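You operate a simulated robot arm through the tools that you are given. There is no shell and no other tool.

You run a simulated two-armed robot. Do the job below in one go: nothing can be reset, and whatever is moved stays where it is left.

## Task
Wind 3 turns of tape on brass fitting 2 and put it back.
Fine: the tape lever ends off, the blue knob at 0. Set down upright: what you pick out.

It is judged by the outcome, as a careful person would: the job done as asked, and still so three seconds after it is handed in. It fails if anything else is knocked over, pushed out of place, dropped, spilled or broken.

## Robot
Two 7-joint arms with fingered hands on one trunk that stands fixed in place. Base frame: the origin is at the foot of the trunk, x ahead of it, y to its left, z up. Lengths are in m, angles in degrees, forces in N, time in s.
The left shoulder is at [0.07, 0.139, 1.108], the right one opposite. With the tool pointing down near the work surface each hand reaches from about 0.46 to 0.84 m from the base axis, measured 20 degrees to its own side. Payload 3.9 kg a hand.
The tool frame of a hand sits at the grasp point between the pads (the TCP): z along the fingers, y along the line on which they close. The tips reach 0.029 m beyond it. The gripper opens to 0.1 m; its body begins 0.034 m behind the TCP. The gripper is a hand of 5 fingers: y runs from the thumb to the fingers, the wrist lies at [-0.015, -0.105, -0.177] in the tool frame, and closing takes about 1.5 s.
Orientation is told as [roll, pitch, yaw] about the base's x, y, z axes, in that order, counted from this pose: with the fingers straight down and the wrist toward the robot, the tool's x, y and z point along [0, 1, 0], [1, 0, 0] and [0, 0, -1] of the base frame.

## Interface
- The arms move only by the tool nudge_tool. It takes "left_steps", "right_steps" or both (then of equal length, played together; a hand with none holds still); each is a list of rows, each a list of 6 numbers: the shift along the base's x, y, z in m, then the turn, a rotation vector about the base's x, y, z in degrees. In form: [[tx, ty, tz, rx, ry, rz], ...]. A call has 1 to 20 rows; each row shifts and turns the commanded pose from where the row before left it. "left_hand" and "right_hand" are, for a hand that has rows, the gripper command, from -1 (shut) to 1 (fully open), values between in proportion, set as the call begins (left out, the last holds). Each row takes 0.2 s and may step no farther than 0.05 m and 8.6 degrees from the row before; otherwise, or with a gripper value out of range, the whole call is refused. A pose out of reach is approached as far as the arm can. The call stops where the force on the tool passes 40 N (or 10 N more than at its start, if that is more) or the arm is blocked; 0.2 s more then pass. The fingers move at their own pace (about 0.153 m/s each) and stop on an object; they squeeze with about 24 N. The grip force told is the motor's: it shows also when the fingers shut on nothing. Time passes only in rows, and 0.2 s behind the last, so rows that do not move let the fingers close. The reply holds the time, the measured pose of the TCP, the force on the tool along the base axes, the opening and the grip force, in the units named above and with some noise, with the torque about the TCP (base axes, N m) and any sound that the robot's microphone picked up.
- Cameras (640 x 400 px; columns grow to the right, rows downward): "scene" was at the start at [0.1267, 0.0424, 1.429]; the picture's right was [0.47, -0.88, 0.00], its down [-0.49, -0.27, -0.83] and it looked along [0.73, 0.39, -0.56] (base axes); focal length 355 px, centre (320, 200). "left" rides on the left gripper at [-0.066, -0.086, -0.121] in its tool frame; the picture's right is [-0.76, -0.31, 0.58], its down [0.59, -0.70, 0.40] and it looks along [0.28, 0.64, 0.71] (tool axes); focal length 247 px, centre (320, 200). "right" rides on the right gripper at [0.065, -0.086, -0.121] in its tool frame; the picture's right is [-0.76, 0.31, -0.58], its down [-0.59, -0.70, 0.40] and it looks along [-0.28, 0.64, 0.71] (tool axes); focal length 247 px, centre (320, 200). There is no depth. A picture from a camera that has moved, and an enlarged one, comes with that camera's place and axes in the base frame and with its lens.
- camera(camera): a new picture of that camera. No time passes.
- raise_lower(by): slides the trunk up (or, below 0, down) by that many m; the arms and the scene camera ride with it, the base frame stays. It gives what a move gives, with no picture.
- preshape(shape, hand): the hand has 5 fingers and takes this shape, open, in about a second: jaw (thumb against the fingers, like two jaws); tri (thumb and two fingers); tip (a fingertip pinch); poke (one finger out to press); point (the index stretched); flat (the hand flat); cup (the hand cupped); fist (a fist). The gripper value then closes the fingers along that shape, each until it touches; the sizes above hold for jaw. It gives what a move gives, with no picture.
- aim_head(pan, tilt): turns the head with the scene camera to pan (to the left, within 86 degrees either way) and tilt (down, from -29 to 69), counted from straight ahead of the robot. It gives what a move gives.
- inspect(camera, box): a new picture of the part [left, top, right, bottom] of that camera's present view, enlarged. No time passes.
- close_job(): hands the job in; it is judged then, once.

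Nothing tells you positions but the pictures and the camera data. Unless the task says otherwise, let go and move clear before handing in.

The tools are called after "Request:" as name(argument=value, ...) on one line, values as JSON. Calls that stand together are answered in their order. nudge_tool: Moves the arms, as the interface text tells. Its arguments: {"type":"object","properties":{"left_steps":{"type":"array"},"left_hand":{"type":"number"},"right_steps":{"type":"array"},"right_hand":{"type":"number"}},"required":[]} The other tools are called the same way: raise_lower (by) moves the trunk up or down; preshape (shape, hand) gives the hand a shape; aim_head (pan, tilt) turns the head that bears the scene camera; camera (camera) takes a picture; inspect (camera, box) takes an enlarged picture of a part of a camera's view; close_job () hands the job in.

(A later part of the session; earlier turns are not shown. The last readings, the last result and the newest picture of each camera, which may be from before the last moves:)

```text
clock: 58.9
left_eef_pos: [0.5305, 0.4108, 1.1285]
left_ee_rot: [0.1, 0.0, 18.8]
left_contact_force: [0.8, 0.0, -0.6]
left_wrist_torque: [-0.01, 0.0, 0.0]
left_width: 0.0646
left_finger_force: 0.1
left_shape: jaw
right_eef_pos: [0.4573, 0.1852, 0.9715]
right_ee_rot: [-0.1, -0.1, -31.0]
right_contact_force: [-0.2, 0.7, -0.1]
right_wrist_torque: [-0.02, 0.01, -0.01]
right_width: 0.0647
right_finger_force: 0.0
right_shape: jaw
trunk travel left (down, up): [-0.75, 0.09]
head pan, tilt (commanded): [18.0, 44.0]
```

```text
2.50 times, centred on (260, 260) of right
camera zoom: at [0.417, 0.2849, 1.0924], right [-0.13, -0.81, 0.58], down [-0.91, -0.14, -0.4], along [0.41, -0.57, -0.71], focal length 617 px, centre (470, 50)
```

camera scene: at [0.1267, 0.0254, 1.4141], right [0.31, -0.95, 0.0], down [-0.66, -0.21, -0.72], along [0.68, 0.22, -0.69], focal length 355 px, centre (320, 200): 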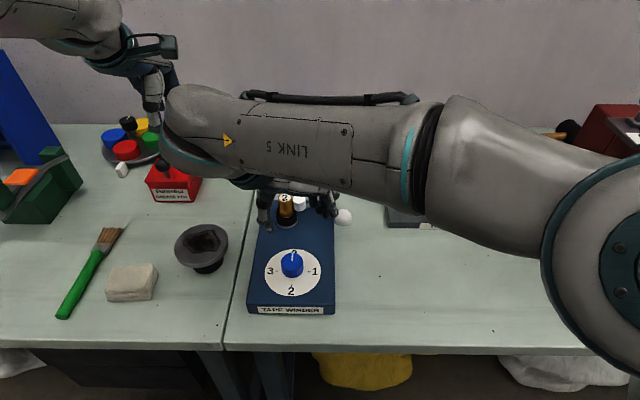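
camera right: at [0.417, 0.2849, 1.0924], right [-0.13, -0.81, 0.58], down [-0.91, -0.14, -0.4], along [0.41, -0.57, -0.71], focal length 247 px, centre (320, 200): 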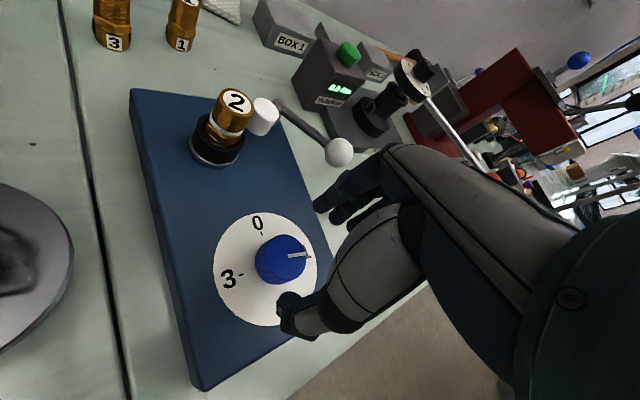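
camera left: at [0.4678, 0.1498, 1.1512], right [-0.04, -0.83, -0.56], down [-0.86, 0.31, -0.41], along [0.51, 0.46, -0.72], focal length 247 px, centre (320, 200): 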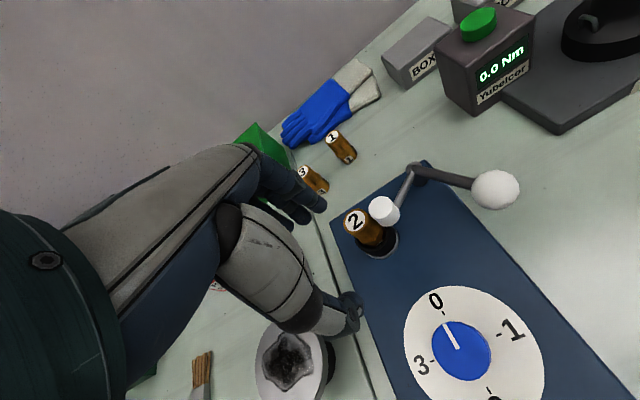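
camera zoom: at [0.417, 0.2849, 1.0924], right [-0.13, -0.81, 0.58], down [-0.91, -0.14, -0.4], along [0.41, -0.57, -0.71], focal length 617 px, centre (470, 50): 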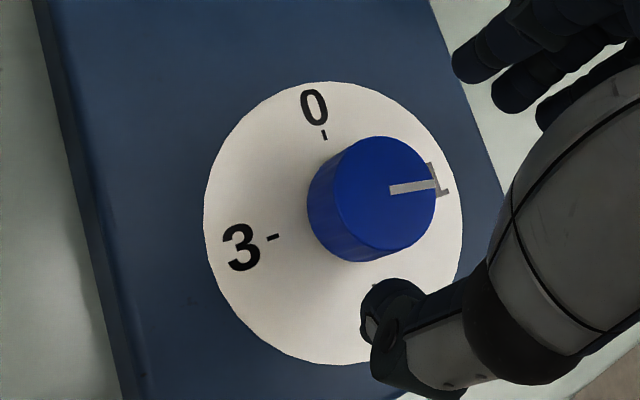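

One turn is on and the pointer is at 1. Swinging the hand back above the knob and regripping for the second quarter.

Request:
nudge_tool(right_steps=[[0, 0, 0, 0, 0, 7.5], [0, 0, 0, 0, 0, 7.5], [0, 0, 0, 0, 0, 7.5], [0, 0, 0, 0, 0, 7.5], [0, 0, 0, 0, 0, 7.5], [0, 0, 0, 0, 0, 7.5], [0, 0, 0, 0, 0, 7.5], [0, 0, 0, 0, 0, 7.5], [0, 0, 0, 0, 0, 7.5], [0, 0, 0, 0, 0, 7.5], [0, 0, 0, 0, 0, 7.5], [0, 0, 0, 0, 0, 7.5], [0, 0, 0, 0, 0, 0], [0, 0, 0, 0, 0, 0]])

Request:
nudge_tool(right_steps=[[0, 0, -0.02, 0, 0, 0], [0, 0, -0.015, 0, 0, 0], [0, 0, -0.005, 0, 0, 0], [0, 0, 0, 0, 0, 0]])

Request:
inspect(camera="right", box=[200, 160, 400, 360])

```text
clock: 61.9
left_eef_pos: [0.5304, 0.4096, 1.1275]
left_ee_rot: [0.0, 0.1, 18.8]
left_contact_force: [0.1, 0.1, 0.0]
left_wrist_torque: [-0.02, -0.01, -0.02]
left_width: 0.0649
left_finger_force: 0.2
left_shape: jaw
right_eef_pos: [0.4576, 0.1834, 0.9705]
right_ee_rot: [0.0, -0.1, 59.1]
right_contact_force: [-0.7, 0.0, 0.7]
right_wrist_torque: [0.0, 0.0, 0.0]
right_width: 0.0649
right_finger_force: 0.1
right_shape: jaw
trunk travel left (down, up): [-0.75, 0.09]
head pan, tilt (commanded): [18.0, 44.0]
```

```text
clock: 62.9
left_eef_pos: [0.5307, 0.4102, 1.1296]
left_ee_rot: [0.0, 0.0, 18.8]
left_contact_force: [0.2, -0.6, 1.0]
left_wrist_torque: [0.01, 0.0, -0.01]
left_width: 0.065
left_finger_force: 0.0
left_shape: jaw
right_eef_pos: [0.4577, 0.1837, 0.9311]
right_ee_rot: [0.0, -0.1, 59.0]
right_contact_force: [-0.2, 0.4, 0.0]
right_wrist_torque: [-0.01, 0.0, 0.02]
right_width: 0.0647
right_finger_force: 0.0
right_shape: jaw
trunk travel left (down, up): [-0.75, 0.09]
head pan, tilt (commanded): [18.0, 44.0]
```

```text
2.00 times, centred on (300, 260) of right
camera zoom: at [0.3568, 0.1439, 1.0512], right [0.81, -0.13, 0.58], down [0.14, -0.91, -0.4], along [0.57, 0.4, -0.71], focal length 494 px, centre (360, 80)
```

zoom: 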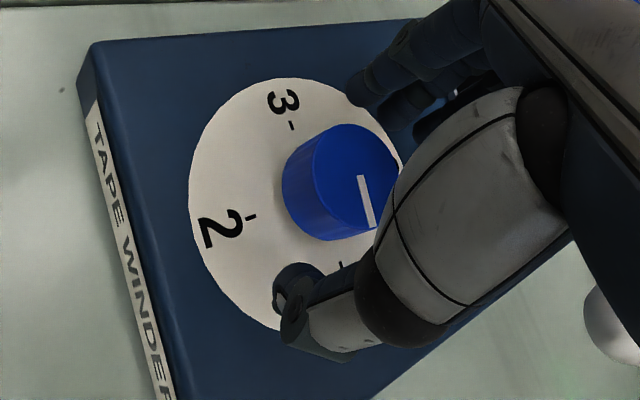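

Regripping and turning the second quarter, 1 to 2.

Request:
nudge_tool(right_steps=[[0, 0, 0, 0, 0, 0], [0, 0, 0, 0, 0, 0], [0, 0, 0, 0, 0, 0], [0, 0, 0, 0, 0, 0], [0, 0, 0, 0, 0, 0]], right_hand=-1)

Request:
nudge_tool(right_steps=[[0, 0, 0, 0, 0, -5], [0, 0, 0, 0, 0, -5], [0, 0, 0, 0, 0, -5], [0, 0, 0, 0, 0, -5], [0, 0, 0, 0, 0, -5], [0, 0, 0, 0, 0, -5], [0, 0, 0, 0, 0, -5], [0, 0, 0, 0, 0, -5], [0, 0, 0, 0, 0, -5], [0, 0, 0, 0, 0, -5], [0, 0, 0, 0, 0, -5], [0, 0, 0, 0, 0, -5], [0, 0, 0, 0, 0, -5], [0, 0, 0, 0, 0, -5], [0, 0, 0, 0, 0, -5], [0, 0, 0, 0, 0, -5], [0, 0, 0, 0, 0, -5], [0, 0, 0, 0, 0, -5], [0, 0, 0, 0, 0, 0], [0, 0, 0, 0, 0, 0]])

Request:
camera(camera="right")

Request:
inspect(camera="right", box=[190, 30, 320, 160])

Request:
inspect(camera="right", box=[200, 170, 360, 330])

```text
clock: 64.1
left_eef_pos: [0.5307, 0.41, 1.1286]
left_ee_rot: [-0.1, 0.0, 18.9]
left_contact_force: [0.1, -0.6, -0.2]
left_wrist_torque: [0.01, 0.01, 0.01]
left_width: 0.0649
left_finger_force: 0.1
left_shape: jaw
right_eef_pos: [0.4567, 0.1837, 0.931]
right_ee_rot: [0.0, 0.0, 58.9]
right_contact_force: [-2.9, -2.7, -2.4]
right_wrist_torque: [-0.02, 0.03, -0.02]
right_width: 0.0307
right_finger_force: 23.8
right_shape: jaw
trunk travel left (down, up): [-0.75, 0.09]
head pan, tilt (commanded): [18.0, 44.0]
```

```text
clock: 68.3
left_eef_pos: [0.5306, 0.4127, 1.1273]
left_ee_rot: [-0.1, 0.2, 18.9]
left_contact_force: [-0.2, -0.3, 0.6]
left_wrist_torque: [-0.01, 0.0, 0.01]
left_width: 0.0645
left_finger_force: 0.0
left_shape: jaw
right_eef_pos: [0.4584, 0.1848, 0.9309]
right_ee_rot: [-0.1, 0.2, -31.4]
right_contact_force: [-2.1, 11.3, -6.5]
right_wrist_torque: [0.21, 0.03, 0.1]
right_width: 0.0296
right_finger_force: 24.3
right_shape: jaw
trunk travel left (down, up): [-0.75, 0.09]
head pan, tilt (commanded): [18.0, 44.0]
```

```text
taken
camera right: at [0.4193, 0.2851, 1.0521], right [-0.13, -0.81, 0.58], down [-0.91, -0.14, -0.4], along [0.4, -0.57, -0.71], focal length 247 px, centre (320, 200)
```

right: 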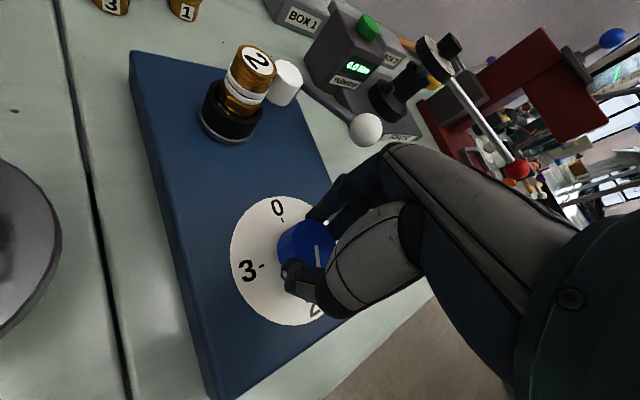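

```text
3.08 times, centred on (255, 95) of right
camera zoom: at [0.4193, 0.2851, 1.0521], right [-0.13, -0.81, 0.58], down [-0.91, -0.14, -0.4], along [0.4, -0.57, -0.71], focal length 760 px, centre (520, 523)
```

zoom: 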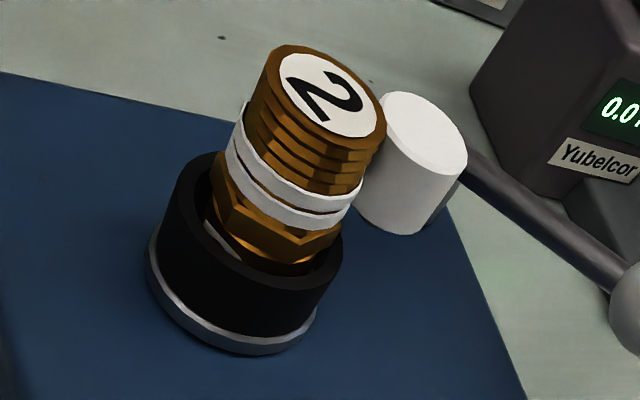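

```text
2.50 times, centred on (280, 250) of right
camera zoom: at [0.4193, 0.2851, 1.0521], right [-0.13, -0.81, 0.58], down [-0.91, -0.14, -0.4], along [0.4, -0.57, -0.71], focal length 617 px, centre (420, 75)
```

zoom: 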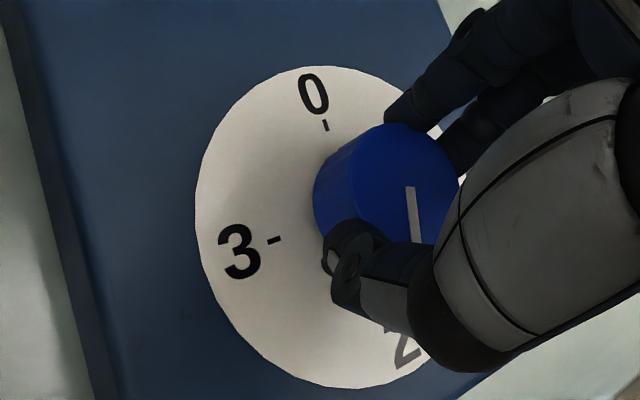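

Two bands now, pointer at 2. Releasing, swinging back and regripping for the third quarter.

Request:
nudge_tool(right_steps=[[0, 0, 0, 0, 0, 0], [0, 0, 0, 0, 0, 0], [0, 0, 0, 0, 0, 0]], right_hand=0.3)

Request:
nudge_tool(right_steps=[[0, 0, 0.015, 0, 0, 0], [0, 0, 0.025, 0, 0, 0], [0, 0, 0, 0, 0, 7.5], [0, 0, 0, 0, 0, 7.5], [0, 0, 0, 0, 0, 7.5], [0, 0, 0, 0, 0, 7.5], [0, 0, 0, 0, 0, 7.5], [0, 0, 0, 0, 0, 7.5], [0, 0, 0, 0, 0, 7.5], [0, 0, 0, 0, 0, 7.5], [0, 0, 0, 0, 0, 7.5], [0, 0, 0, 0, 0, 7.5], [0, 0, 0, 0, 0, 7.5], [0, 0, 0, 0, 0, 7.5], [0, 0, 0, 0, 0, 0], [0, 0, 0, 0, 0, 0]])

Request:
inspect(camera="right", box=[160, 160, 400, 360])

```text
clock: 69.1
left_eef_pos: [0.5313, 0.4109, 1.1285]
left_ee_rot: [0.1, 0.0, 18.8]
left_contact_force: [0.6, -0.2, -0.4]
left_wrist_torque: [0.0, -0.01, -0.01]
left_width: 0.0649
left_finger_force: 0.0
left_shape: jaw
right_eef_pos: [0.4587, 0.1832, 0.9315]
right_ee_rot: [0.2, 0.2, -31.6]
right_contact_force: [-0.5, 0.3, -0.5]
right_wrist_torque: [0.03, 0.02, 0.02]
right_width: 0.0649
right_finger_force: 0.0
right_shape: jaw
trunk travel left (down, up): [-0.75, 0.09]
head pan, tilt (commanded): [18.0, 44.0]
```

```text
clock: 72.5
left_eef_pos: [0.5303, 0.4108, 1.1281]
left_ee_rot: [0.0, -0.1, 18.9]
left_contact_force: [-0.9, -0.6, 0.0]
left_wrist_torque: [0.0, 0.0, -0.03]
left_width: 0.0648
left_finger_force: 0.0
left_shape: jaw
right_eef_pos: [0.4559, 0.1839, 0.9712]
right_ee_rot: [0.0, 0.0, 59.0]
right_contact_force: [0.0, 0.3, -0.1]
right_wrist_torque: [0.02, -0.01, 0.0]
right_width: 0.0647
right_finger_force: 0.2
right_shape: jaw
trunk travel left (down, up): [-0.75, 0.09]
head pan, tilt (commanded): [18.0, 44.0]
```

```text
2.00 times, centred on (280, 260) of right
camera zoom: at [0.3562, 0.1443, 1.0915], right [0.81, -0.13, 0.58], down [0.14, -0.91, -0.4], along [0.57, 0.4, -0.71], focal length 494 px, centre (400, 80)
```

zoom: 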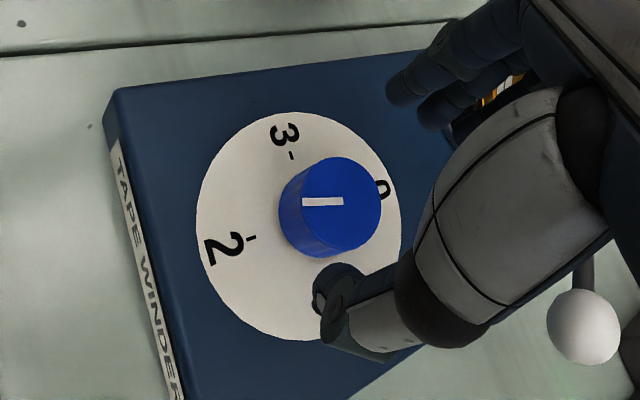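

The pointer reads about 17° past 2 (each grip turn gave slightly more than 90°), so I need about 72° more. I'll regrip, turn roughly 60°, then check before fine-tuning.

Request:
nudge_tool(right_steps=[[0, 0, -0.02, 0, 0, 0], [0, 0, -0.015, 0, 0, 0], [0, 0, -0.005, 0, 0, 0], [0, 0, 0, 0, 0, 0]])

Request:
nudge_tool(right_steps=[[0, 0, 0, 0, 0, 0], [0, 0, 0, 0, 0, 0], [0, 0, 0, 0, 0, 0], [0, 0, 0, 0, 0, 0], [0, 0, 0, 0, 0, 0], [0, 0, 0, 0, 0, -5], [0, 0, 0, 0, 0, -5], [0, 0, 0, 0, 0, -5], [0, 0, 0, 0, 0, -5], [0, 0, 0, 0, 0, -5], [0, 0, 0, 0, 0, -5], [0, 0, 0, 0, 0, -5], [0, 0, 0, 0, 0, -5], [0, 0, 0, 0, 0, -5], [0, 0, 0, 0, 0, -5], [0, 0, 0, 0, 0, -5], [0, 0, 0, 0, 0, 0], [0, 0, 0, 0, 0, 0]], right_hand=-1)

Request:
camera(camera="right")

Request:
inspect(camera="right", box=[200, 170, 360, 330])

Request:
inspect(camera="scene", box=[245, 220, 345, 310])

```text
clock: 73.5
left_eef_pos: [0.5304, 0.4105, 1.129]
left_ee_rot: [0.1, -0.1, 18.8]
left_contact_force: [-0.3, -0.4, 0.7]
left_wrist_torque: [0.01, 0.03, -0.01]
left_width: 0.0648
left_finger_force: 0.1
left_shape: jaw
right_eef_pos: [0.4571, 0.1839, 0.9314]
right_ee_rot: [-0.1, 0.0, 59.0]
right_contact_force: [0.4, 0.6, 0.5]
right_wrist_torque: [0.01, -0.01, 0.0]
right_width: 0.0651
right_finger_force: 0.0
right_shape: jaw
trunk travel left (down, up): [-0.75, 0.09]
head pan, tilt (commanded): [18.0, 44.0]
```

```text
clock: 77.3
left_eef_pos: [0.5308, 0.4122, 1.1277]
left_ee_rot: [-0.2, 0.0, 18.9]
left_contact_force: [-0.7, 0.2, 0.3]
left_wrist_torque: [-0.03, -0.02, -0.02]
left_width: 0.0649
left_finger_force: 0.1
left_shape: jaw
right_eef_pos: [0.4582, 0.1855, 0.9316]
right_ee_rot: [0.0, 0.0, 3.9]
right_contact_force: [1.1, 9.4, -1.8]
right_wrist_torque: [0.2, -0.14, 0.07]
right_width: 0.03
right_finger_force: 23.7
right_shape: jaw
trunk travel left (down, up): [-0.75, 0.09]
head pan, tilt (commanded): [18.0, 44.0]
```

```text
taken
camera right: at [0.3668, 0.2449, 1.0515], right [0.36, -0.73, 0.58], down [-0.66, -0.64, -0.4], along [0.66, -0.24, -0.71], focal length 247 px, centre (320, 200)
```

right: 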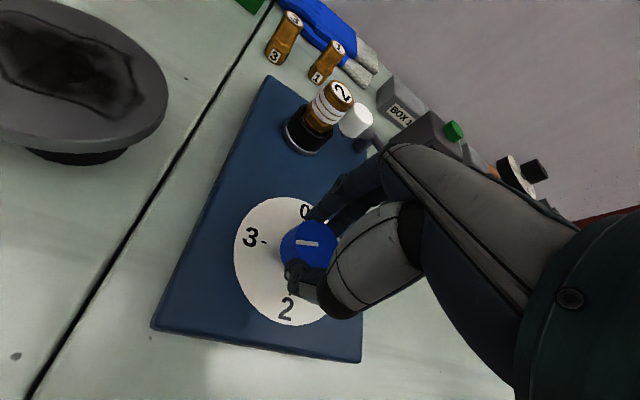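

```text
2.50 times, centred on (280, 250) of right
camera zoom: at [0.3668, 0.2449, 1.0515], right [0.36, -0.73, 0.58], down [-0.66, -0.64, -0.4], along [0.66, -0.24, -0.71], focal length 617 px, centre (420, 75)
```

zoom: 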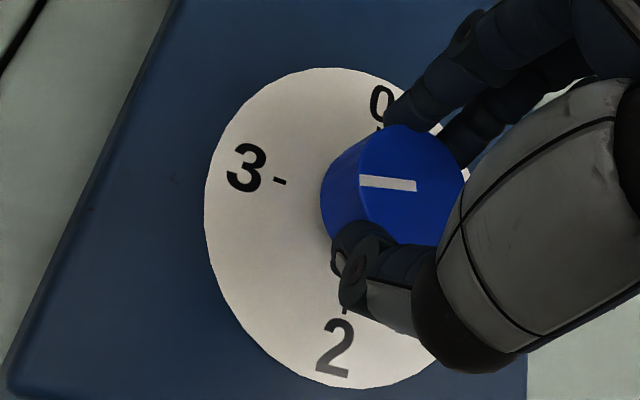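

```text
4.44 times, centred on (295, 265) of scene
camera zoom: at [0.1271, 0.0279, 1.414], right [0.31, -0.95, 0.0], down [-0.66, -0.22, -0.72], along [0.68, 0.22, -0.7], focal length 1577 px, centre (431, -89)
```

zoom: 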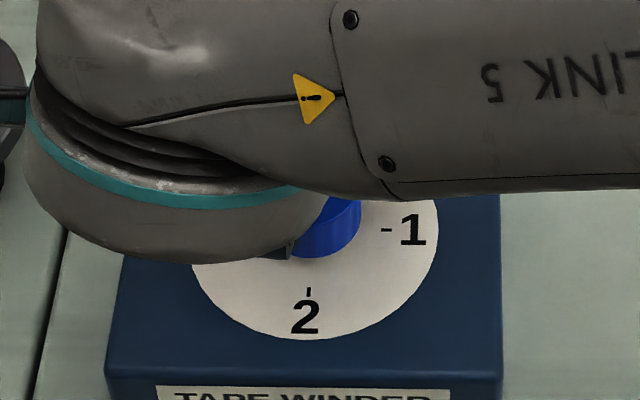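

The pointer is about 16° short of 3. Fine-tuning with the last bit.

Request:
nudge_tool(right_steps=[[0, 0, 0, 0, 0, -4], [0, 0, 0, 0, 0, -4], [0, 0, 0, 0, 0, -4], [0, 0, 0, 0, 0, -3], [0, 0, 0, 0, 0, 0], [0, 0, 0, 0, 0, 0]])

Request:
inspect(camera="right", box=[200, 170, 360, 330])

Request:
inspect(camera="right", box=[230, 30, 380, 160])

```text
clock: 78.7
left_eef_pos: [0.5309, 0.4132, 1.1286]
left_ee_rot: [0.0, 0.1, 18.9]
left_contact_force: [-0.6, 0.5, -0.4]
left_wrist_torque: [0.0, 0.01, 0.01]
left_width: 0.0648
left_finger_force: 0.0
left_shape: jaw
right_eef_pos: [0.4579, 0.1851, 0.9307]
right_ee_rot: [-0.1, -0.1, -11.1]
right_contact_force: [4.3, 11.1, 2.1]
right_wrist_torque: [0.21, -0.21, 0.04]
right_width: 0.0298
right_finger_force: 24.2
right_shape: jaw
trunk travel left (down, up): [-0.75, 0.09]
head pan, tilt (commanded): [18.0, 44.0]
```

```text
2.50 times, centred on (280, 250) of right
camera zoom: at [0.3853, 0.2663, 1.0512], right [0.16, -0.8, 0.58], down [-0.8, -0.44, -0.4], along [0.58, -0.4, -0.71], focal length 617 px, centre (420, 75)
```

zoom: 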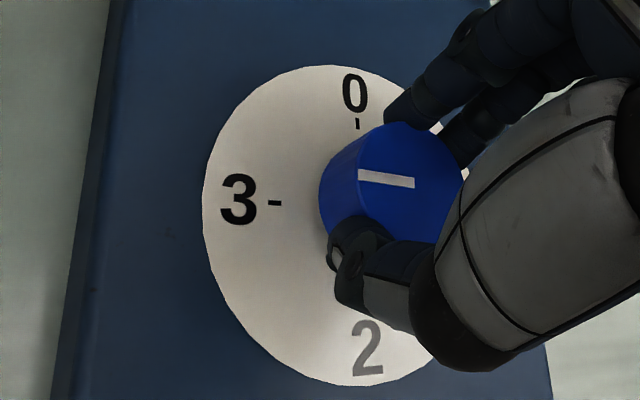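

```text
3.08 times, centred on (305, 95) of right
camera zoom: at [0.3853, 0.2663, 1.0512], right [0.16, -0.8, 0.58], down [-0.8, -0.44, -0.4], along [0.58, -0.4, -0.71], focal length 760 px, centre (366, 523)
```

zoom: 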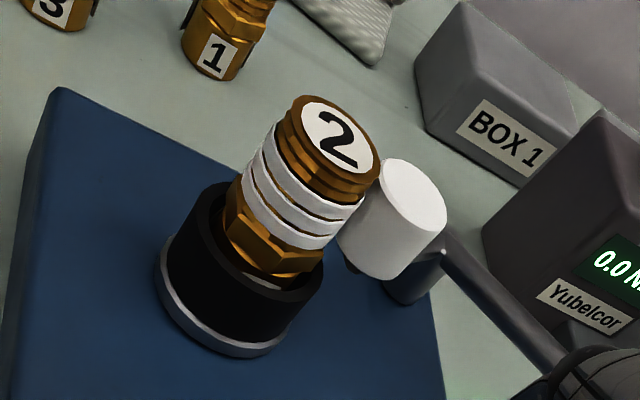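

Three bands of tape are on and the pointer is at 3. Releasing the knob and rising; next I'll push the lever back off before touching the knob again.

Request:
nudge_tool(right_steps=[[0, 0, 0, 0, 0, 0], [0, 0, 0, 0, 0, 0], [0, 0, 0, 0, 0, 0]], right_hand=0.3)

Request:
nudge_tool(right_steps=[[0, 0, 0.015, 0, 0, 0], [0, 0, 0.035, 0, 0, 0], [0, 0, 0.04, 0, 0, 3], [0, 0, 0.04, 0, 0, 4], [0, 0, 0, 0, 0, 0]])

Request:
camera(camera="right")

Request:
inspect(camera="right", box=[160, 60, 340, 300])

```text
clock: 79.5
left_eef_pos: [0.5301, 0.4099, 1.129]
left_ee_rot: [0.0, 0.1, 18.8]
left_contact_force: [0.3, -0.3, 0.0]
left_wrist_torque: [-0.05, -0.01, 0.04]
left_width: 0.0651
left_finger_force: 0.1
left_shape: jaw
right_eef_pos: [0.4557, 0.1842, 0.9316]
right_ee_rot: [-0.2, 0.0, -11.2]
right_contact_force: [-0.4, -0.3, -0.1]
right_wrist_torque: [0.01, -0.01, -0.02]
right_width: 0.0649
right_finger_force: 0.1
right_shape: jaw
trunk travel left (down, up): [-0.75, 0.09]
head pan, tilt (commanded): [18.0, 44.0]
```

```text
clock: 80.7
left_eef_pos: [0.5308, 0.4122, 1.1295]
left_ee_rot: [0.0, 0.0, 18.9]
left_contact_force: [0.3, 0.3, 0.0]
left_wrist_torque: [0.01, -0.01, -0.03]
left_width: 0.0647
left_finger_force: 0.1
left_shape: jaw
right_eef_pos: [0.4571, 0.1836, 1.0607]
right_ee_rot: [0.0, 0.0, -4.0]
right_contact_force: [0.6, 0.5, 0.2]
right_wrist_torque: [-0.02, 0.02, 0.02]
right_width: 0.0645
right_finger_force: 0.0
right_shape: jaw
trunk travel left (down, up): [-0.75, 0.09]
head pan, tilt (commanded): [18.0, 44.0]
```

```text
taken
camera right: at [0.3756, 0.2561, 1.1811], right [0.25, -0.78, 0.58], down [-0.74, -0.54, -0.4], along [0.62, -0.33, -0.71], focal length 247 px, centre (320, 200)
```

right: 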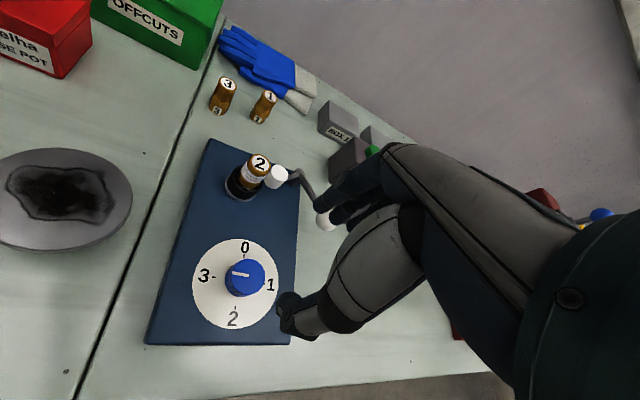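

```text
1.67 times, centred on (250, 180) of right
camera zoom: at [0.3756, 0.2561, 1.1811], right [0.25, -0.78, 0.58], down [-0.74, -0.54, -0.4], along [0.62, -0.33, -0.71], focal length 412 px, centre (437, 233)
```

zoom: 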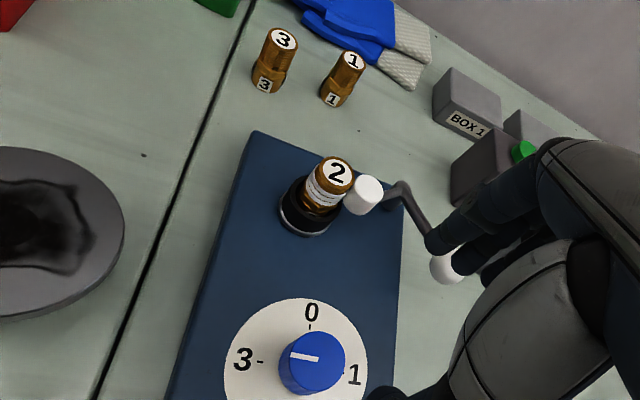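

The pointer stayed at 3. Moving the right hand over the ball at its on position, about [0.565, 0.130].

Request:
nudge_tool(right_steps=[[0.036, -0.0178, 0, 0, 0, 0], [0.036, -0.0178, 0, 0, 0, 0], [0.0363, -0.0178, 0, 0, 0, 0], [0, 0, -0.03, 0, 0, 0], [0, 0, -0.03, 0, 0, 0], [0, 0, 0, 0, 0, 0], [0, 0, 0, 0, 0, 0]])

Request:
camera(camera="right")

Request:
inspect(camera="scene", box=[250, 130, 400, 260])

```text
clock: 82.3
left_eef_pos: [0.5303, 0.4115, 1.1294]
left_ee_rot: [0.0, 0.0, 18.9]
left_contact_force: [-0.1, 0.2, -0.3]
left_wrist_torque: [0.0, 0.03, 0.0]
left_width: 0.0647
left_finger_force: 0.0
left_shape: jaw
right_eef_pos: [0.5665, 0.1296, 1.0028]
right_ee_rot: [-0.1, 0.0, -4.0]
right_contact_force: [0.7, 0.2, -0.2]
right_wrist_torque: [0.02, -0.02, -0.02]
right_width: 0.0647
right_finger_force: 0.1
right_shape: jaw
trunk travel left (down, up): [-0.75, 0.09]
head pan, tilt (commanded): [18.0, 44.0]
```

```text
taken
camera right: at [0.4848, 0.2012, 1.1225], right [0.25, -0.78, 0.58], down [-0.74, -0.54, -0.4], along [0.62, -0.33, -0.71], focal length 247 px, centre (320, 200)
```

right: 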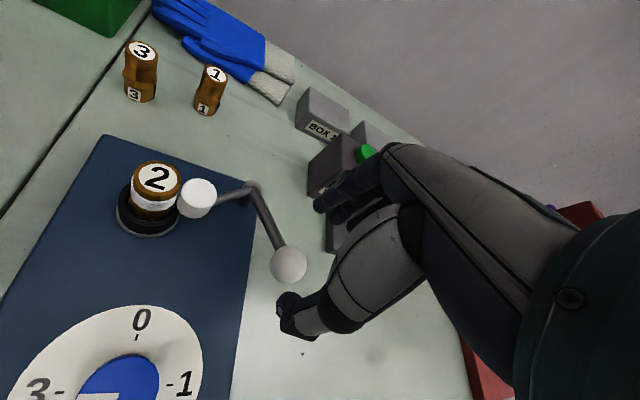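

```text
3.08 times, centred on (325, 195) of scene
camera zoom: at [0.1268, 0.0258, 1.4141], right [0.31, -0.95, 0.0], down [-0.66, -0.21, -0.72], along [0.68, 0.22, -0.69], focal length 1092 px, centre (305, 215)
```

zoom: 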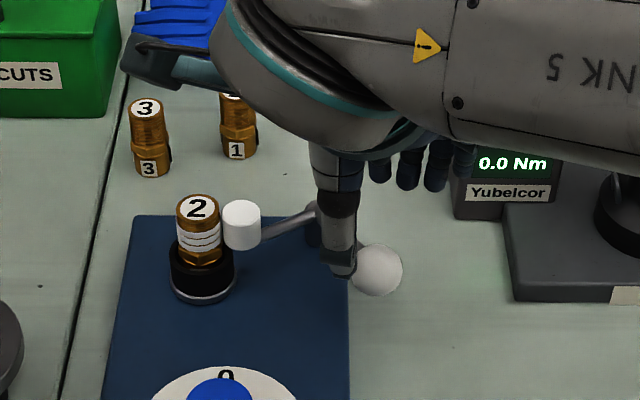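

Fitting 2 shows three clear tape bands. The ball is at about [0.570, 0.122]; I'll shift over it and descend.

Request:
nudge_tool(right_steps=[[0.0035, -0.0075, -0.01, 0, 0, 0], [0, 0, -0.02, 0, 0, 0], [0, 0, -0.02, 0, 0, 0], [0, 0, -0.017, 0, 0, 0], [0, 0, 0, 0, 0, 0]])

Request:
camera(camera="right")

```text
clock: 83.5
left_eef_pos: [0.5312, 0.4093, 1.1293]
left_ee_rot: [0.0, 0.0, 18.8]
left_contact_force: [-0.3, 0.7, 0.0]
left_wrist_torque: [0.02, -0.03, -0.02]
left_width: 0.0648
left_finger_force: 0.1
left_shape: jaw
right_eef_pos: [0.5694, 0.1244, 0.9335]
right_ee_rot: [0.0, 0.1, -4.1]
right_contact_force: [0.3, -0.5, -0.5]
right_wrist_torque: [0.0, 0.0, -0.01]
right_width: 0.0649
right_finger_force: 0.2
right_shape: jaw
trunk travel left (down, up): [-0.75, 0.09]
head pan, tilt (commanded): [18.0, 44.0]
```

```text
taken
camera right: at [0.4879, 0.1946, 1.0546], right [0.25, -0.78, 0.58], down [-0.74, -0.54, -0.4], along [0.62, -0.33, -0.71], focal length 247 px, centre (320, 200)
```

right: 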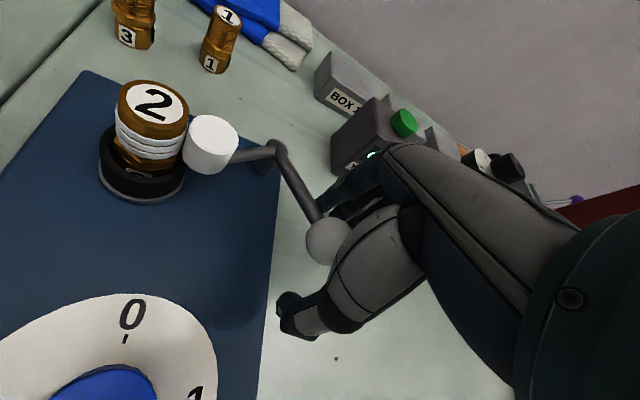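

The ball is captured. Closing loosely and swinging it back along the arc to off.

Request:
nudge_tool(right_steps=[[0, 0, 0, 0, 0, 0], [0, 0, 0, 0, 0, 0], [0.0053, -0.0052, 0, 0, 0, 2.5], [0.0057, -0.0047, 0, 0, 0, 2.5], [0.0062, -0.0042, 0, 0, 0, 2.5], [0.0064, -0.0036, 0, 0, 0, 2.5], [0.0068, -0.0031, 0, 0, 0, 2.5], [0, 0, 0, 0, 0, 0]], right_hand=-0.25)

Request:
camera(camera="right")

```text
clock: 85.3
left_eef_pos: [0.53, 0.4099, 1.13]
left_ee_rot: [0.0, -0.1, 18.8]
left_contact_force: [-0.6, 0.3, 0.6]
left_wrist_torque: [0.01, 0.04, 0.04]
left_width: 0.0647
left_finger_force: 0.0
left_shape: jaw
right_eef_pos: [0.5986, 0.1023, 0.9335]
right_ee_rot: [0.0, -0.1, 8.5]
right_contact_force: [-1.1, 0.2, -0.5]
right_wrist_torque: [-0.02, 0.02, 0.04]
right_width: 0.0381
right_finger_force: 0.1
right_shape: jaw
trunk travel left (down, up): [-0.75, 0.09]
head pan, tilt (commanded): [18.0, 44.0]
```

```text
taken
camera right: at [0.5042, 0.1542, 1.0544], right [0.42, -0.7, 0.58], down [-0.61, -0.69, -0.4], along [0.68, -0.19, -0.71], focal length 247 px, centre (320, 200)
```

right: 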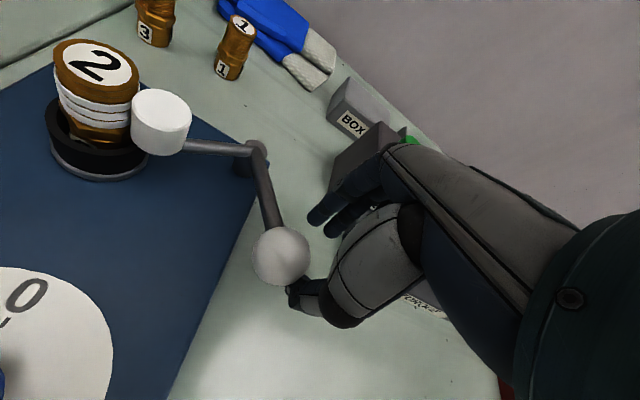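

The ball slipped out past the thumb; the lever is still on at [0.571, 0.123] and nothing else moved. I'll lift, turn the hand to face the push direction, and take a firm grip on the ball.

Request:
nudge_tool(right_steps=[[0, 0, 0.02, 0, 0, 0], [0, 0, 0.03, 0, 0, 0], [0, 0, 0.03, 0, 0, -5], [-0.007, 0.005, 0, 0, 0, -8], [-0.007, 0.005, 0, 0, 0, -8], [-0.007, 0.005, 0, 0, 0, -8], [-0.007, 0.0055, 0, 0, 0, -8], [0, 0, 0, 0, 0, -5], [0, 0, 0, 0, 0, 0], [0, 0, 0, 0, 0, 0]], right_hand=0.3)

Request:
camera(camera="right")

Request:
camera(camera="scene")

```text
clock: 87.5
left_eef_pos: [0.5312, 0.4108, 1.1284]
left_ee_rot: [0.1, 0.0, 18.9]
left_contact_force: [1.1, 0.6, -0.4]
left_wrist_torque: [0.0, -0.04, -0.01]
left_width: 0.0647
left_finger_force: 0.0
left_shape: jaw
right_eef_pos: [0.5711, 0.1234, 1.0144]
right_ee_rot: [0.1, 0.0, -33.5]
right_contact_force: [0.4, -0.1, 0.2]
right_wrist_torque: [0.03, -0.01, -0.02]
right_width: 0.0648
right_finger_force: 0.1
right_shape: jaw
trunk travel left (down, up): [-0.75, 0.09]
head pan, tilt (commanded): [18.0, 44.0]
```

```text
taken
camera right: at [0.5358, 0.2249, 1.1353], right [-0.16, -0.8, 0.58], down [-0.91, -0.1, -0.4], along [0.38, -0.59, -0.71], focal length 247 px, centre (320, 200)
```

right: 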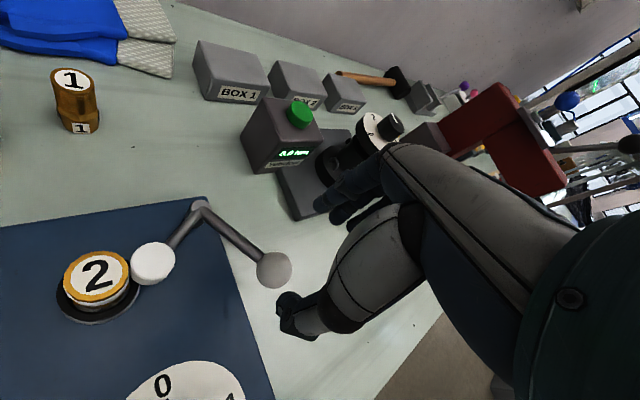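

```text
taken
camera scene: at [0.1268, 0.0258, 1.4141], right [0.31, -0.95, 0.0], down [-0.66, -0.21, -0.72], along [0.68, 0.22, -0.69], focal length 355 px, centre (320, 200)
```

scene: 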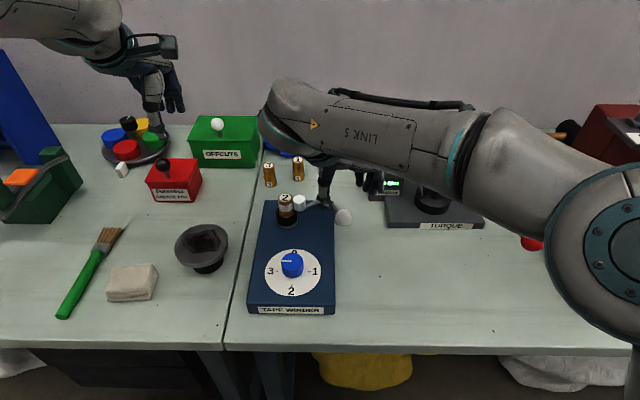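

The hand now faces the push direction with the ball centred. Descending and gripping it firmly.

Request:
nudge_tool(right_steps=[[-0.001, -0.001, -0.025, 0, 0, 0], [0, 0, -0.025, 0, 0, 0], [0, 0, -0.02, 0, 0, 0], [0, 0, -0.011, 0, 0, 0], [0, 0, 0, 0, 0, 0]])

Request:
nudge_tool(right_steps=[[0, 0, 0, 0, 0, 0], [0, 0, 0, 0, 0, 0], [0, 0, 0, 0, 0, 0], [0, 0, 0, 0, 0, 0], [0, 0, 0, 0, 0, 0]], right_hand=-1)

Request:
camera(camera="right")

```text
clock: 88.7
left_eef_pos: [0.5309, 0.4107, 1.1283]
left_ee_rot: [0.0, 0.0, 18.8]
left_contact_force: [0.4, -0.4, 0.0]
left_wrist_torque: [-0.01, 0.01, 0.02]
left_width: 0.0648
left_finger_force: 0.1
left_shape: jaw
right_eef_pos: [0.5706, 0.1225, 0.9337]
right_ee_rot: [0.1, 0.0, -33.6]
right_contact_force: [-0.2, 0.9, -0.1]
right_wrist_torque: [0.0, -0.01, 0.01]
right_width: 0.0648
right_finger_force: 0.0
right_shape: jaw
trunk travel left (down, up): [-0.75, 0.09]
head pan, tilt (commanded): [18.0, 44.0]
```

```text
clock: 89.9
left_eef_pos: [0.5321, 0.4099, 1.1295]
left_ee_rot: [0.0, 0.2, 18.8]
left_contact_force: [1.2, 0.4, 0.4]
left_wrist_torque: [-0.04, -0.01, 0.02]
left_width: 0.0648
left_finger_force: 0.0
left_shape: jaw
right_eef_pos: [0.5713, 0.1222, 0.9325]
right_ee_rot: [-0.1, 0.2, -33.7]
right_contact_force: [-3.1, -1.9, -15.4]
right_wrist_torque: [-0.08, -0.01, 0.03]
right_width: 0.0159
right_finger_force: 24.1
right_shape: jaw
trunk travel left (down, up): [-0.75, 0.09]
head pan, tilt (commanded): [18.0, 44.0]
```

```text
taken
camera right: at [0.5352, 0.2238, 1.0523], right [-0.16, -0.8, 0.58], down [-0.91, -0.1, -0.4], along [0.38, -0.59, -0.71], focal length 247 px, centre (320, 200)
```

right: 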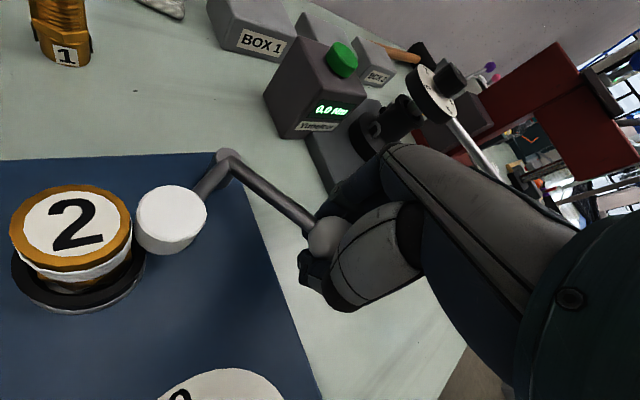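

The ball is firmly held. Swinging it along the arc toward off, turning the hand with the lever.

Request:
nudge_tool(right_steps=[[0.0026, -0.0026, 0, 0, 0, 2.5], [0.0027, -0.0026, 0, 0, 0, 2.5], [0.0028, -0.0024, 0, 0, 0, 2.5], [0.0029, -0.0023, 0, 0, 0, 2.5], [0, 0, 0, 0, 0, 0]])

Request:
camera(camera="right")

```text
clock: 91.1
left_eef_pos: [0.5319, 0.4098, 1.128]
left_ee_rot: [0.1, 0.1, 18.8]
left_contact_force: [-0.5, 0.6, 0.2]
left_wrist_torque: [0.01, 0.0, 0.02]
left_width: 0.0646
left_finger_force: 0.0
left_shape: jaw
right_eef_pos: [0.5821, 0.1118, 0.9315]
right_ee_rot: [-0.1, 0.1, -23.5]
right_contact_force: [-2.0, -2.7, -18.7]
right_wrist_torque: [-0.02, -0.03, 0.01]
right_width: 0.0157
right_finger_force: 23.6
right_shape: jaw
trunk travel left (down, up): [-0.75, 0.09]
head pan, tilt (commanded): [18.0, 44.0]
```

```text
taken
camera right: at [0.5296, 0.2061, 1.0526], right [-0.02, -0.82, 0.58], down [-0.88, -0.26, -0.4], along [0.47, -0.52, -0.71], focal length 247 px, centre (320, 200)
```

right: 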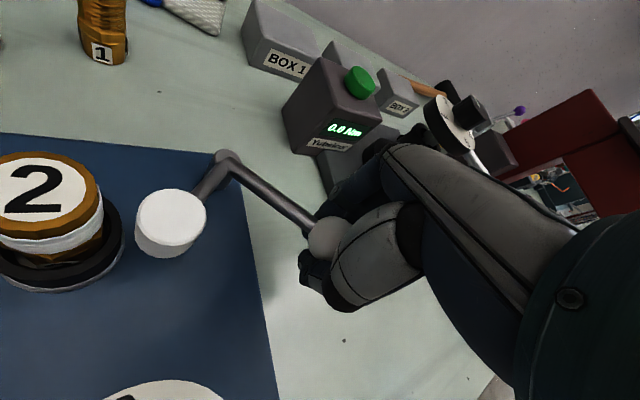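

The lever is moving off and the roll has left the fitting. Continuing to the off stop.

Request:
nudge_tool(right_steps=[[0.0062, -0.0042, 0, 0, 0, 5], [0.0064, -0.0036, 0, 0, 0, 5], [0.0068, -0.0031, 0, 0, 0, 5], [0.0069, -0.0025, 0, 0, 0, 5], [0.0036, -0.001, 0, 0, 0, 2.5], [0, 0, 0, 0, 0, 0]])

Request:
camera(camera="right")

Request:
inspect(camera="scene", box=[250, 150, 400, 250])

```text
clock: 92.5
left_eef_pos: [0.5331, 0.4107, 1.1276]
left_ee_rot: [0.0, 0.0, 18.9]
left_contact_force: [-0.1, 0.3, -0.9]
left_wrist_torque: [-0.03, -0.01, 0.0]
left_width: 0.0646
left_finger_force: 0.0
left_shape: jaw
right_eef_pos: [0.6119, 0.0988, 0.9326]
right_ee_rot: [0.0, 0.0, -1.0]
right_contact_force: [0.4, 2.6, -15.9]
right_wrist_torque: [-0.05, -0.03, 0.08]
right_width: 0.016
right_finger_force: 24.6
right_shape: jaw
trunk travel left (down, up): [-0.75, 0.09]
head pan, tilt (commanded): [18.0, 44.0]
```

```text
taken
camera right: at [0.5273, 0.1648, 1.0524], right [0.29, -0.76, 0.58], down [-0.71, -0.58, -0.4], along [0.64, -0.29, -0.71], focal length 247 px, centre (320, 200)
```

right: 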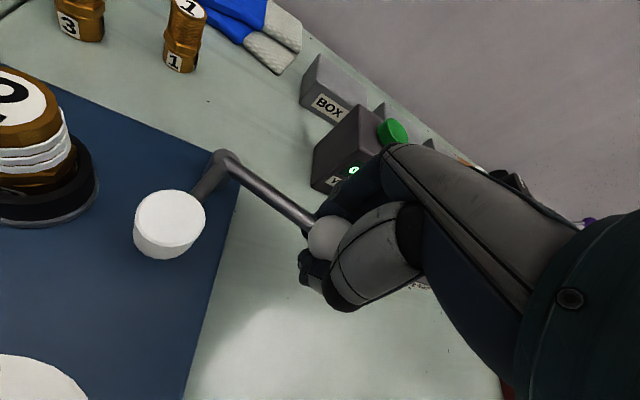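

```text
4.00 times, centred on (325, 200) of scene
camera zoom: at [0.1294, 0.0267, 1.4138], right [0.31, -0.95, 0.0], down [-0.66, -0.22, -0.72], along [0.68, 0.22, -0.7], focal length 1420 px, centre (300, 200)
```

zoom: 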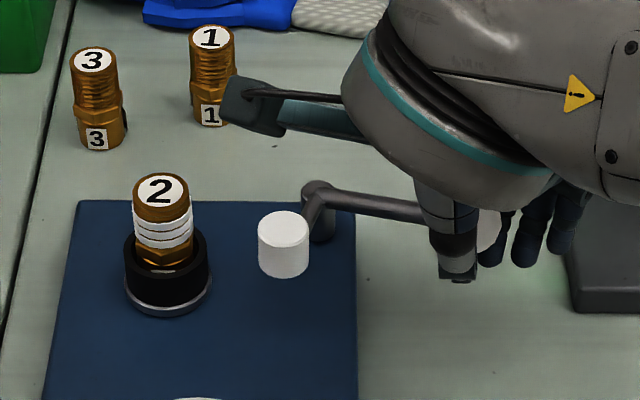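

Nearly there; the roll needs a few more degrees to match its starting place.

Request:
nudge_tool(right_steps=[[0.0036, -0.0008, 0, 0, 0, 2.5], [0.0036, -0.0007, 0, 0, 0, 2.5], [0, 0, 0, 0, 0, 0]])

Request:
inspect(camera="scene", box=[240, 150, 400, 250])

```text
clock: 93.3
left_eef_pos: [0.5322, 0.4119, 1.1266]
left_ee_rot: [0.0, 0.1, 18.9]
left_contact_force: [0.5, 0.2, -0.5]
left_wrist_torque: [0.01, -0.05, -0.02]
left_width: 0.0648
left_finger_force: 0.1
left_shape: jaw
right_eef_pos: [0.6196, 0.0963, 0.931]
right_ee_rot: [0.0, 0.1, 4.0]
right_contact_force: [-1.7, 3.9, -14.9]
right_wrist_torque: [0.0, -0.02, 0.06]
right_width: 0.0157
right_finger_force: 24.3
right_shape: jaw
trunk travel left (down, up): [-0.75, 0.09]
head pan, tilt (commanded): [18.0, 44.0]
```

```text
4.00 times, centred on (320, 200) of scene
camera zoom: at [0.1289, 0.027, 1.4138], right [0.31, -0.95, 0.0], down [-0.66, -0.22, -0.72], along [0.68, 0.22, -0.7], focal length 1420 px, centre (320, 200)
```

zoom: 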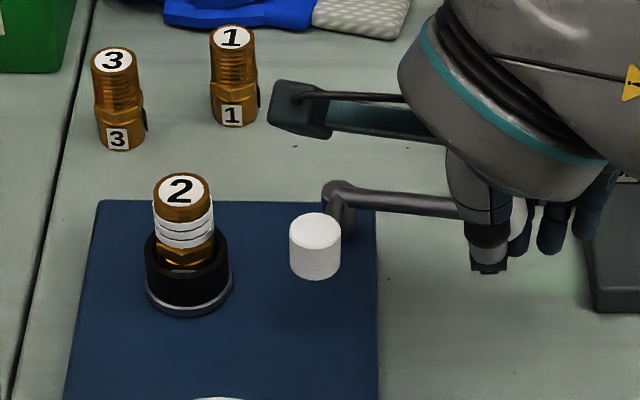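

The roll is back at its original off position. A tiny further push to seat it, then release.

Request:
nudge_tool(right_steps=[[0.0015, -0.0001, 0, 0, 0, 1], [0.001, -0.0001, 0, 0, 0, 1], [0, 0, 0, 0, 0, 0]])

Request:
nudge_tool(right_steps=[[0, 0, 0, 0, 0, 0], [0, 0, 0, 0, 0, 0], [0, 0, 0, 0, 0, 0], [0, 0, 0, 0, 0, 0]], right_hand=0.3)

Request:
inspect(camera="scene", box=[240, 150, 400, 250])

```text
clock: 94.1
left_eef_pos: [0.5298, 0.4107, 1.1293]
left_ee_rot: [0.0, 0.0, 18.8]
left_contact_force: [-0.4, 0.2, -0.1]
left_wrist_torque: [0.01, -0.01, -0.02]
left_width: 0.0647
left_finger_force: 0.0
left_shape: jaw
right_eef_pos: [0.6193, 0.0964, 0.9308]
right_ee_rot: [-0.1, 0.1, 6.1]
right_contact_force: [-9.1, 1.5, -16.8]
right_wrist_torque: [-0.02, -0.01, 0.06]
right_width: 0.0156
right_finger_force: 24.0
right_shape: jaw
trunk travel left (down, up): [-0.75, 0.09]
head pan, tilt (commanded): [18.0, 44.0]
```

```text
clock: 95.1
left_eef_pos: [0.5307, 0.4101, 1.1289]
left_ee_rot: [0.0, 0.0, 18.8]
left_contact_force: [0.8, 0.4, -0.1]
left_wrist_torque: [0.0, -0.01, -0.01]
left_width: 0.0648
left_finger_force: 0.0
left_shape: jaw
right_eef_pos: [0.6216, 0.0951, 0.9343]
right_ee_rot: [0.0, -0.1, 5.9]
right_contact_force: [-1.0, 0.5, 0.4]
right_wrist_torque: [0.03, 0.02, -0.03]
right_width: 0.0648
right_finger_force: 0.0
right_shape: jaw
trunk travel left (down, up): [-0.75, 0.09]
head pan, tilt (commanded): [18.0, 44.0]
```

```text
4.00 times, centred on (320, 200) of scene
camera zoom: at [0.1266, 0.0254, 1.4141], right [0.31, -0.95, 0.0], down [-0.66, -0.21, -0.72], along [0.68, 0.22, -0.69], focal length 1420 px, centre (320, 200)
```

zoom: 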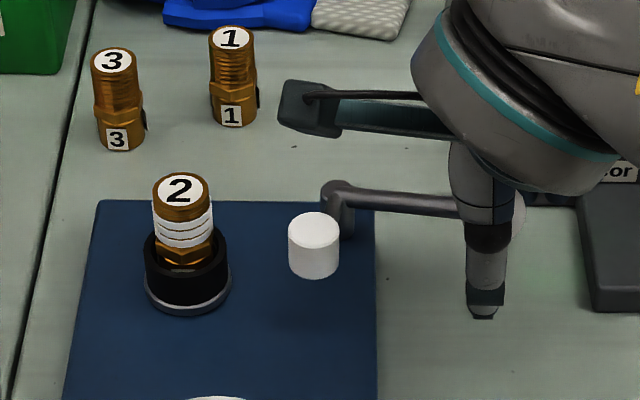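

The lever is hard against its off stop and released. Next I'll go back to the knob and turn it counter-clockwise from 3 back to 0.

Request:
nudge_tool(right_steps=[[0, 0, 0.02, 0, 0, 0], [0, 0, 0.04, 0, 0, 0], [0, 0, 0.04, 0, 0, 0], [-0.03, 0.016, 0.01, 0, 0, -5], [-0.035, 0.0185, 0, 0, 0, -7], [-0.035, 0.0185, 0, 0, 0, -7], [-0.035, 0.0185, 0, 0, 0, -7], [-0.03, 0.0165, 0, 0, 0, -7], [0, 0, 0, 0, 0, -4], [0, 0, -0.04, 0, 0, 0], [0, 0, 0, 0, 0, 0], [0, 0, 0, 0, 0, 0]])

Request:
camera(camera="right")

Request:
inspect(camera="right", box=[180, 180, 340, 340])

```text
clock: 97.7
left_eef_pos: [0.5311, 0.4102, 1.1293]
left_ee_rot: [0.0, 0.1, 18.8]
left_contact_force: [-0.2, -0.2, 0.3]
left_wrist_torque: [0.03, -0.02, -0.01]
left_width: 0.0648
left_finger_force: 0.2
left_shape: jaw
right_eef_pos: [0.4577, 0.1816, 1.0026]
right_ee_rot: [0.0, 0.0, -31.0]
right_contact_force: [0.2, -0.2, 0.4]
right_wrist_torque: [-0.01, -0.02, 0.03]
right_width: 0.0648
right_finger_force: 0.0
right_shape: jaw
trunk travel left (down, up): [-0.75, 0.09]
head pan, tilt (commanded): [18.0, 44.0]
```

```text
taken
camera right: at [0.4164, 0.2829, 1.1234], right [-0.13, -0.81, 0.58], down [-0.91, -0.14, -0.4], along [0.4, -0.57, -0.71], focal length 247 px, centre (320, 200)
```

right: 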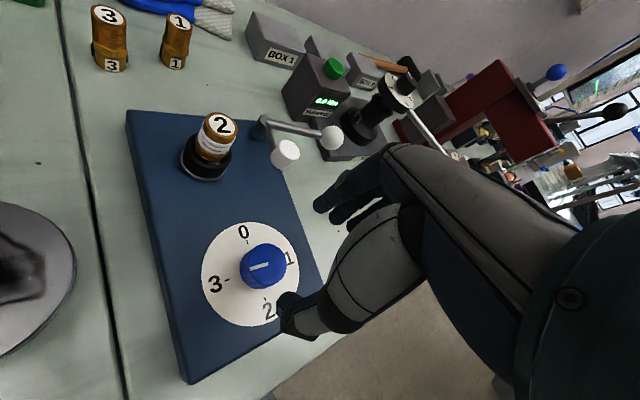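

```text
2.50 times, centred on (260, 260) of right
camera zoom: at [0.4164, 0.2829, 1.1234], right [-0.13, -0.81, 0.58], down [-0.91, -0.14, -0.4], along [0.4, -0.57, -0.71], focal length 617 px, centre (470, 50)
```

zoom: 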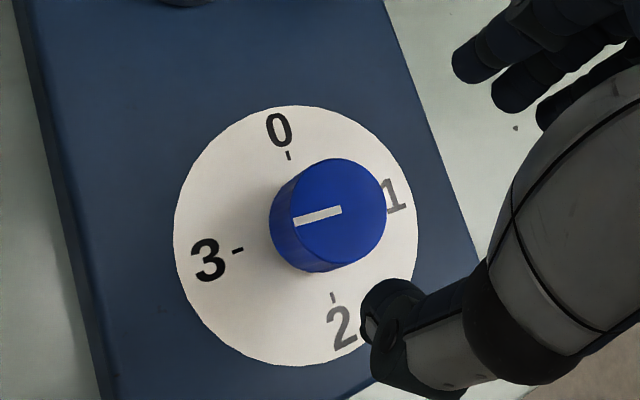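

Pointer at 3 and the lever off. Centring, descending and gripping for the first counter-clockwise quarter.

Request:
nudge_tool(right_steps=[[-0.0005, 0.0018, -0.02, 0, 0, 0], [0, 0, -0.025, 0, 0, 0], [0, 0, -0.02, 0, 0, 0], [0, 0, -0.0065, 0, 0, 0], [0, 0, 0, 0, 0, 0]])

Request:
nudge_tool(right_steps=[[0, 0, 0, 0, 0, 0], [0, 0, 0, 0, 0, 0], [0, 0, 0, 0, 0, 0], [0, 0, 0, 0, 0, 0], [0, 0, 0, 0, 0, 0]], right_hand=-1)

Request:
inspect(camera="right", box=[180, 160, 360, 340])

```text
clock: 98.9
left_eef_pos: [0.5313, 0.4106, 1.1283]
left_ee_rot: [-0.1, 0.0, 18.9]
left_contact_force: [0.2, -0.5, -0.1]
left_wrist_torque: [0.0, 0.0, 0.01]
left_width: 0.0648
left_finger_force: 0.1
left_shape: jaw
right_eef_pos: [0.4562, 0.1867, 0.93]
right_ee_rot: [0.0, 0.0, -31.1]
right_contact_force: [0.8, -0.1, -0.9]
right_wrist_torque: [0.05, 0.01, 0.0]
right_width: 0.0649
right_finger_force: 0.2
right_shape: jaw
trunk travel left (down, up): [-0.75, 0.09]
head pan, tilt (commanded): [18.0, 44.0]
```

```text
clock: 100.1
left_eef_pos: [0.5307, 0.4111, 1.1291]
left_ee_rot: [0.0, 0.0, 18.8]
left_contact_force: [0.5, -0.5, -0.4]
left_wrist_torque: [-0.01, 0.02, 0.0]
left_width: 0.0652
left_finger_force: 0.1
left_shape: jaw
right_eef_pos: [0.4559, 0.1869, 0.9299]
right_ee_rot: [-0.1, 0.0, -31.0]
right_contact_force: [-3.2, 1.5, -2.8]
right_wrist_torque: [0.01, 0.0, -0.03]
right_width: 0.0312
right_finger_force: 23.6
right_shape: jaw
trunk travel left (down, up): [-0.75, 0.09]
head pan, tilt (commanded): [18.0, 44.0]
```

```text
2.22 times, centred on (270, 250) of right
camera zoom: at [0.415, 0.2874, 1.0508], right [-0.13, -0.81, 0.58], down [-0.91, -0.14, -0.4], along [0.4, -0.57, -0.71], focal length 549 px, centre (431, 89)
```

zoom: 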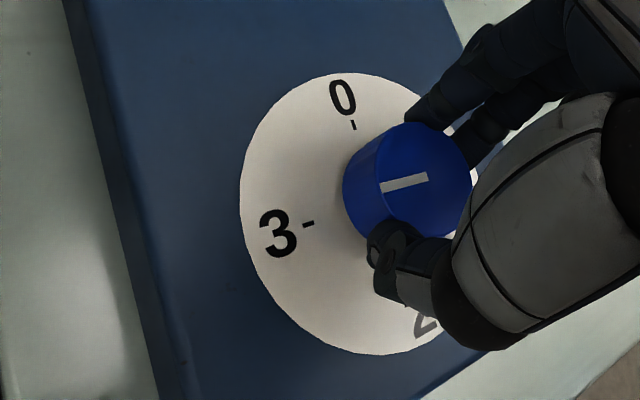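

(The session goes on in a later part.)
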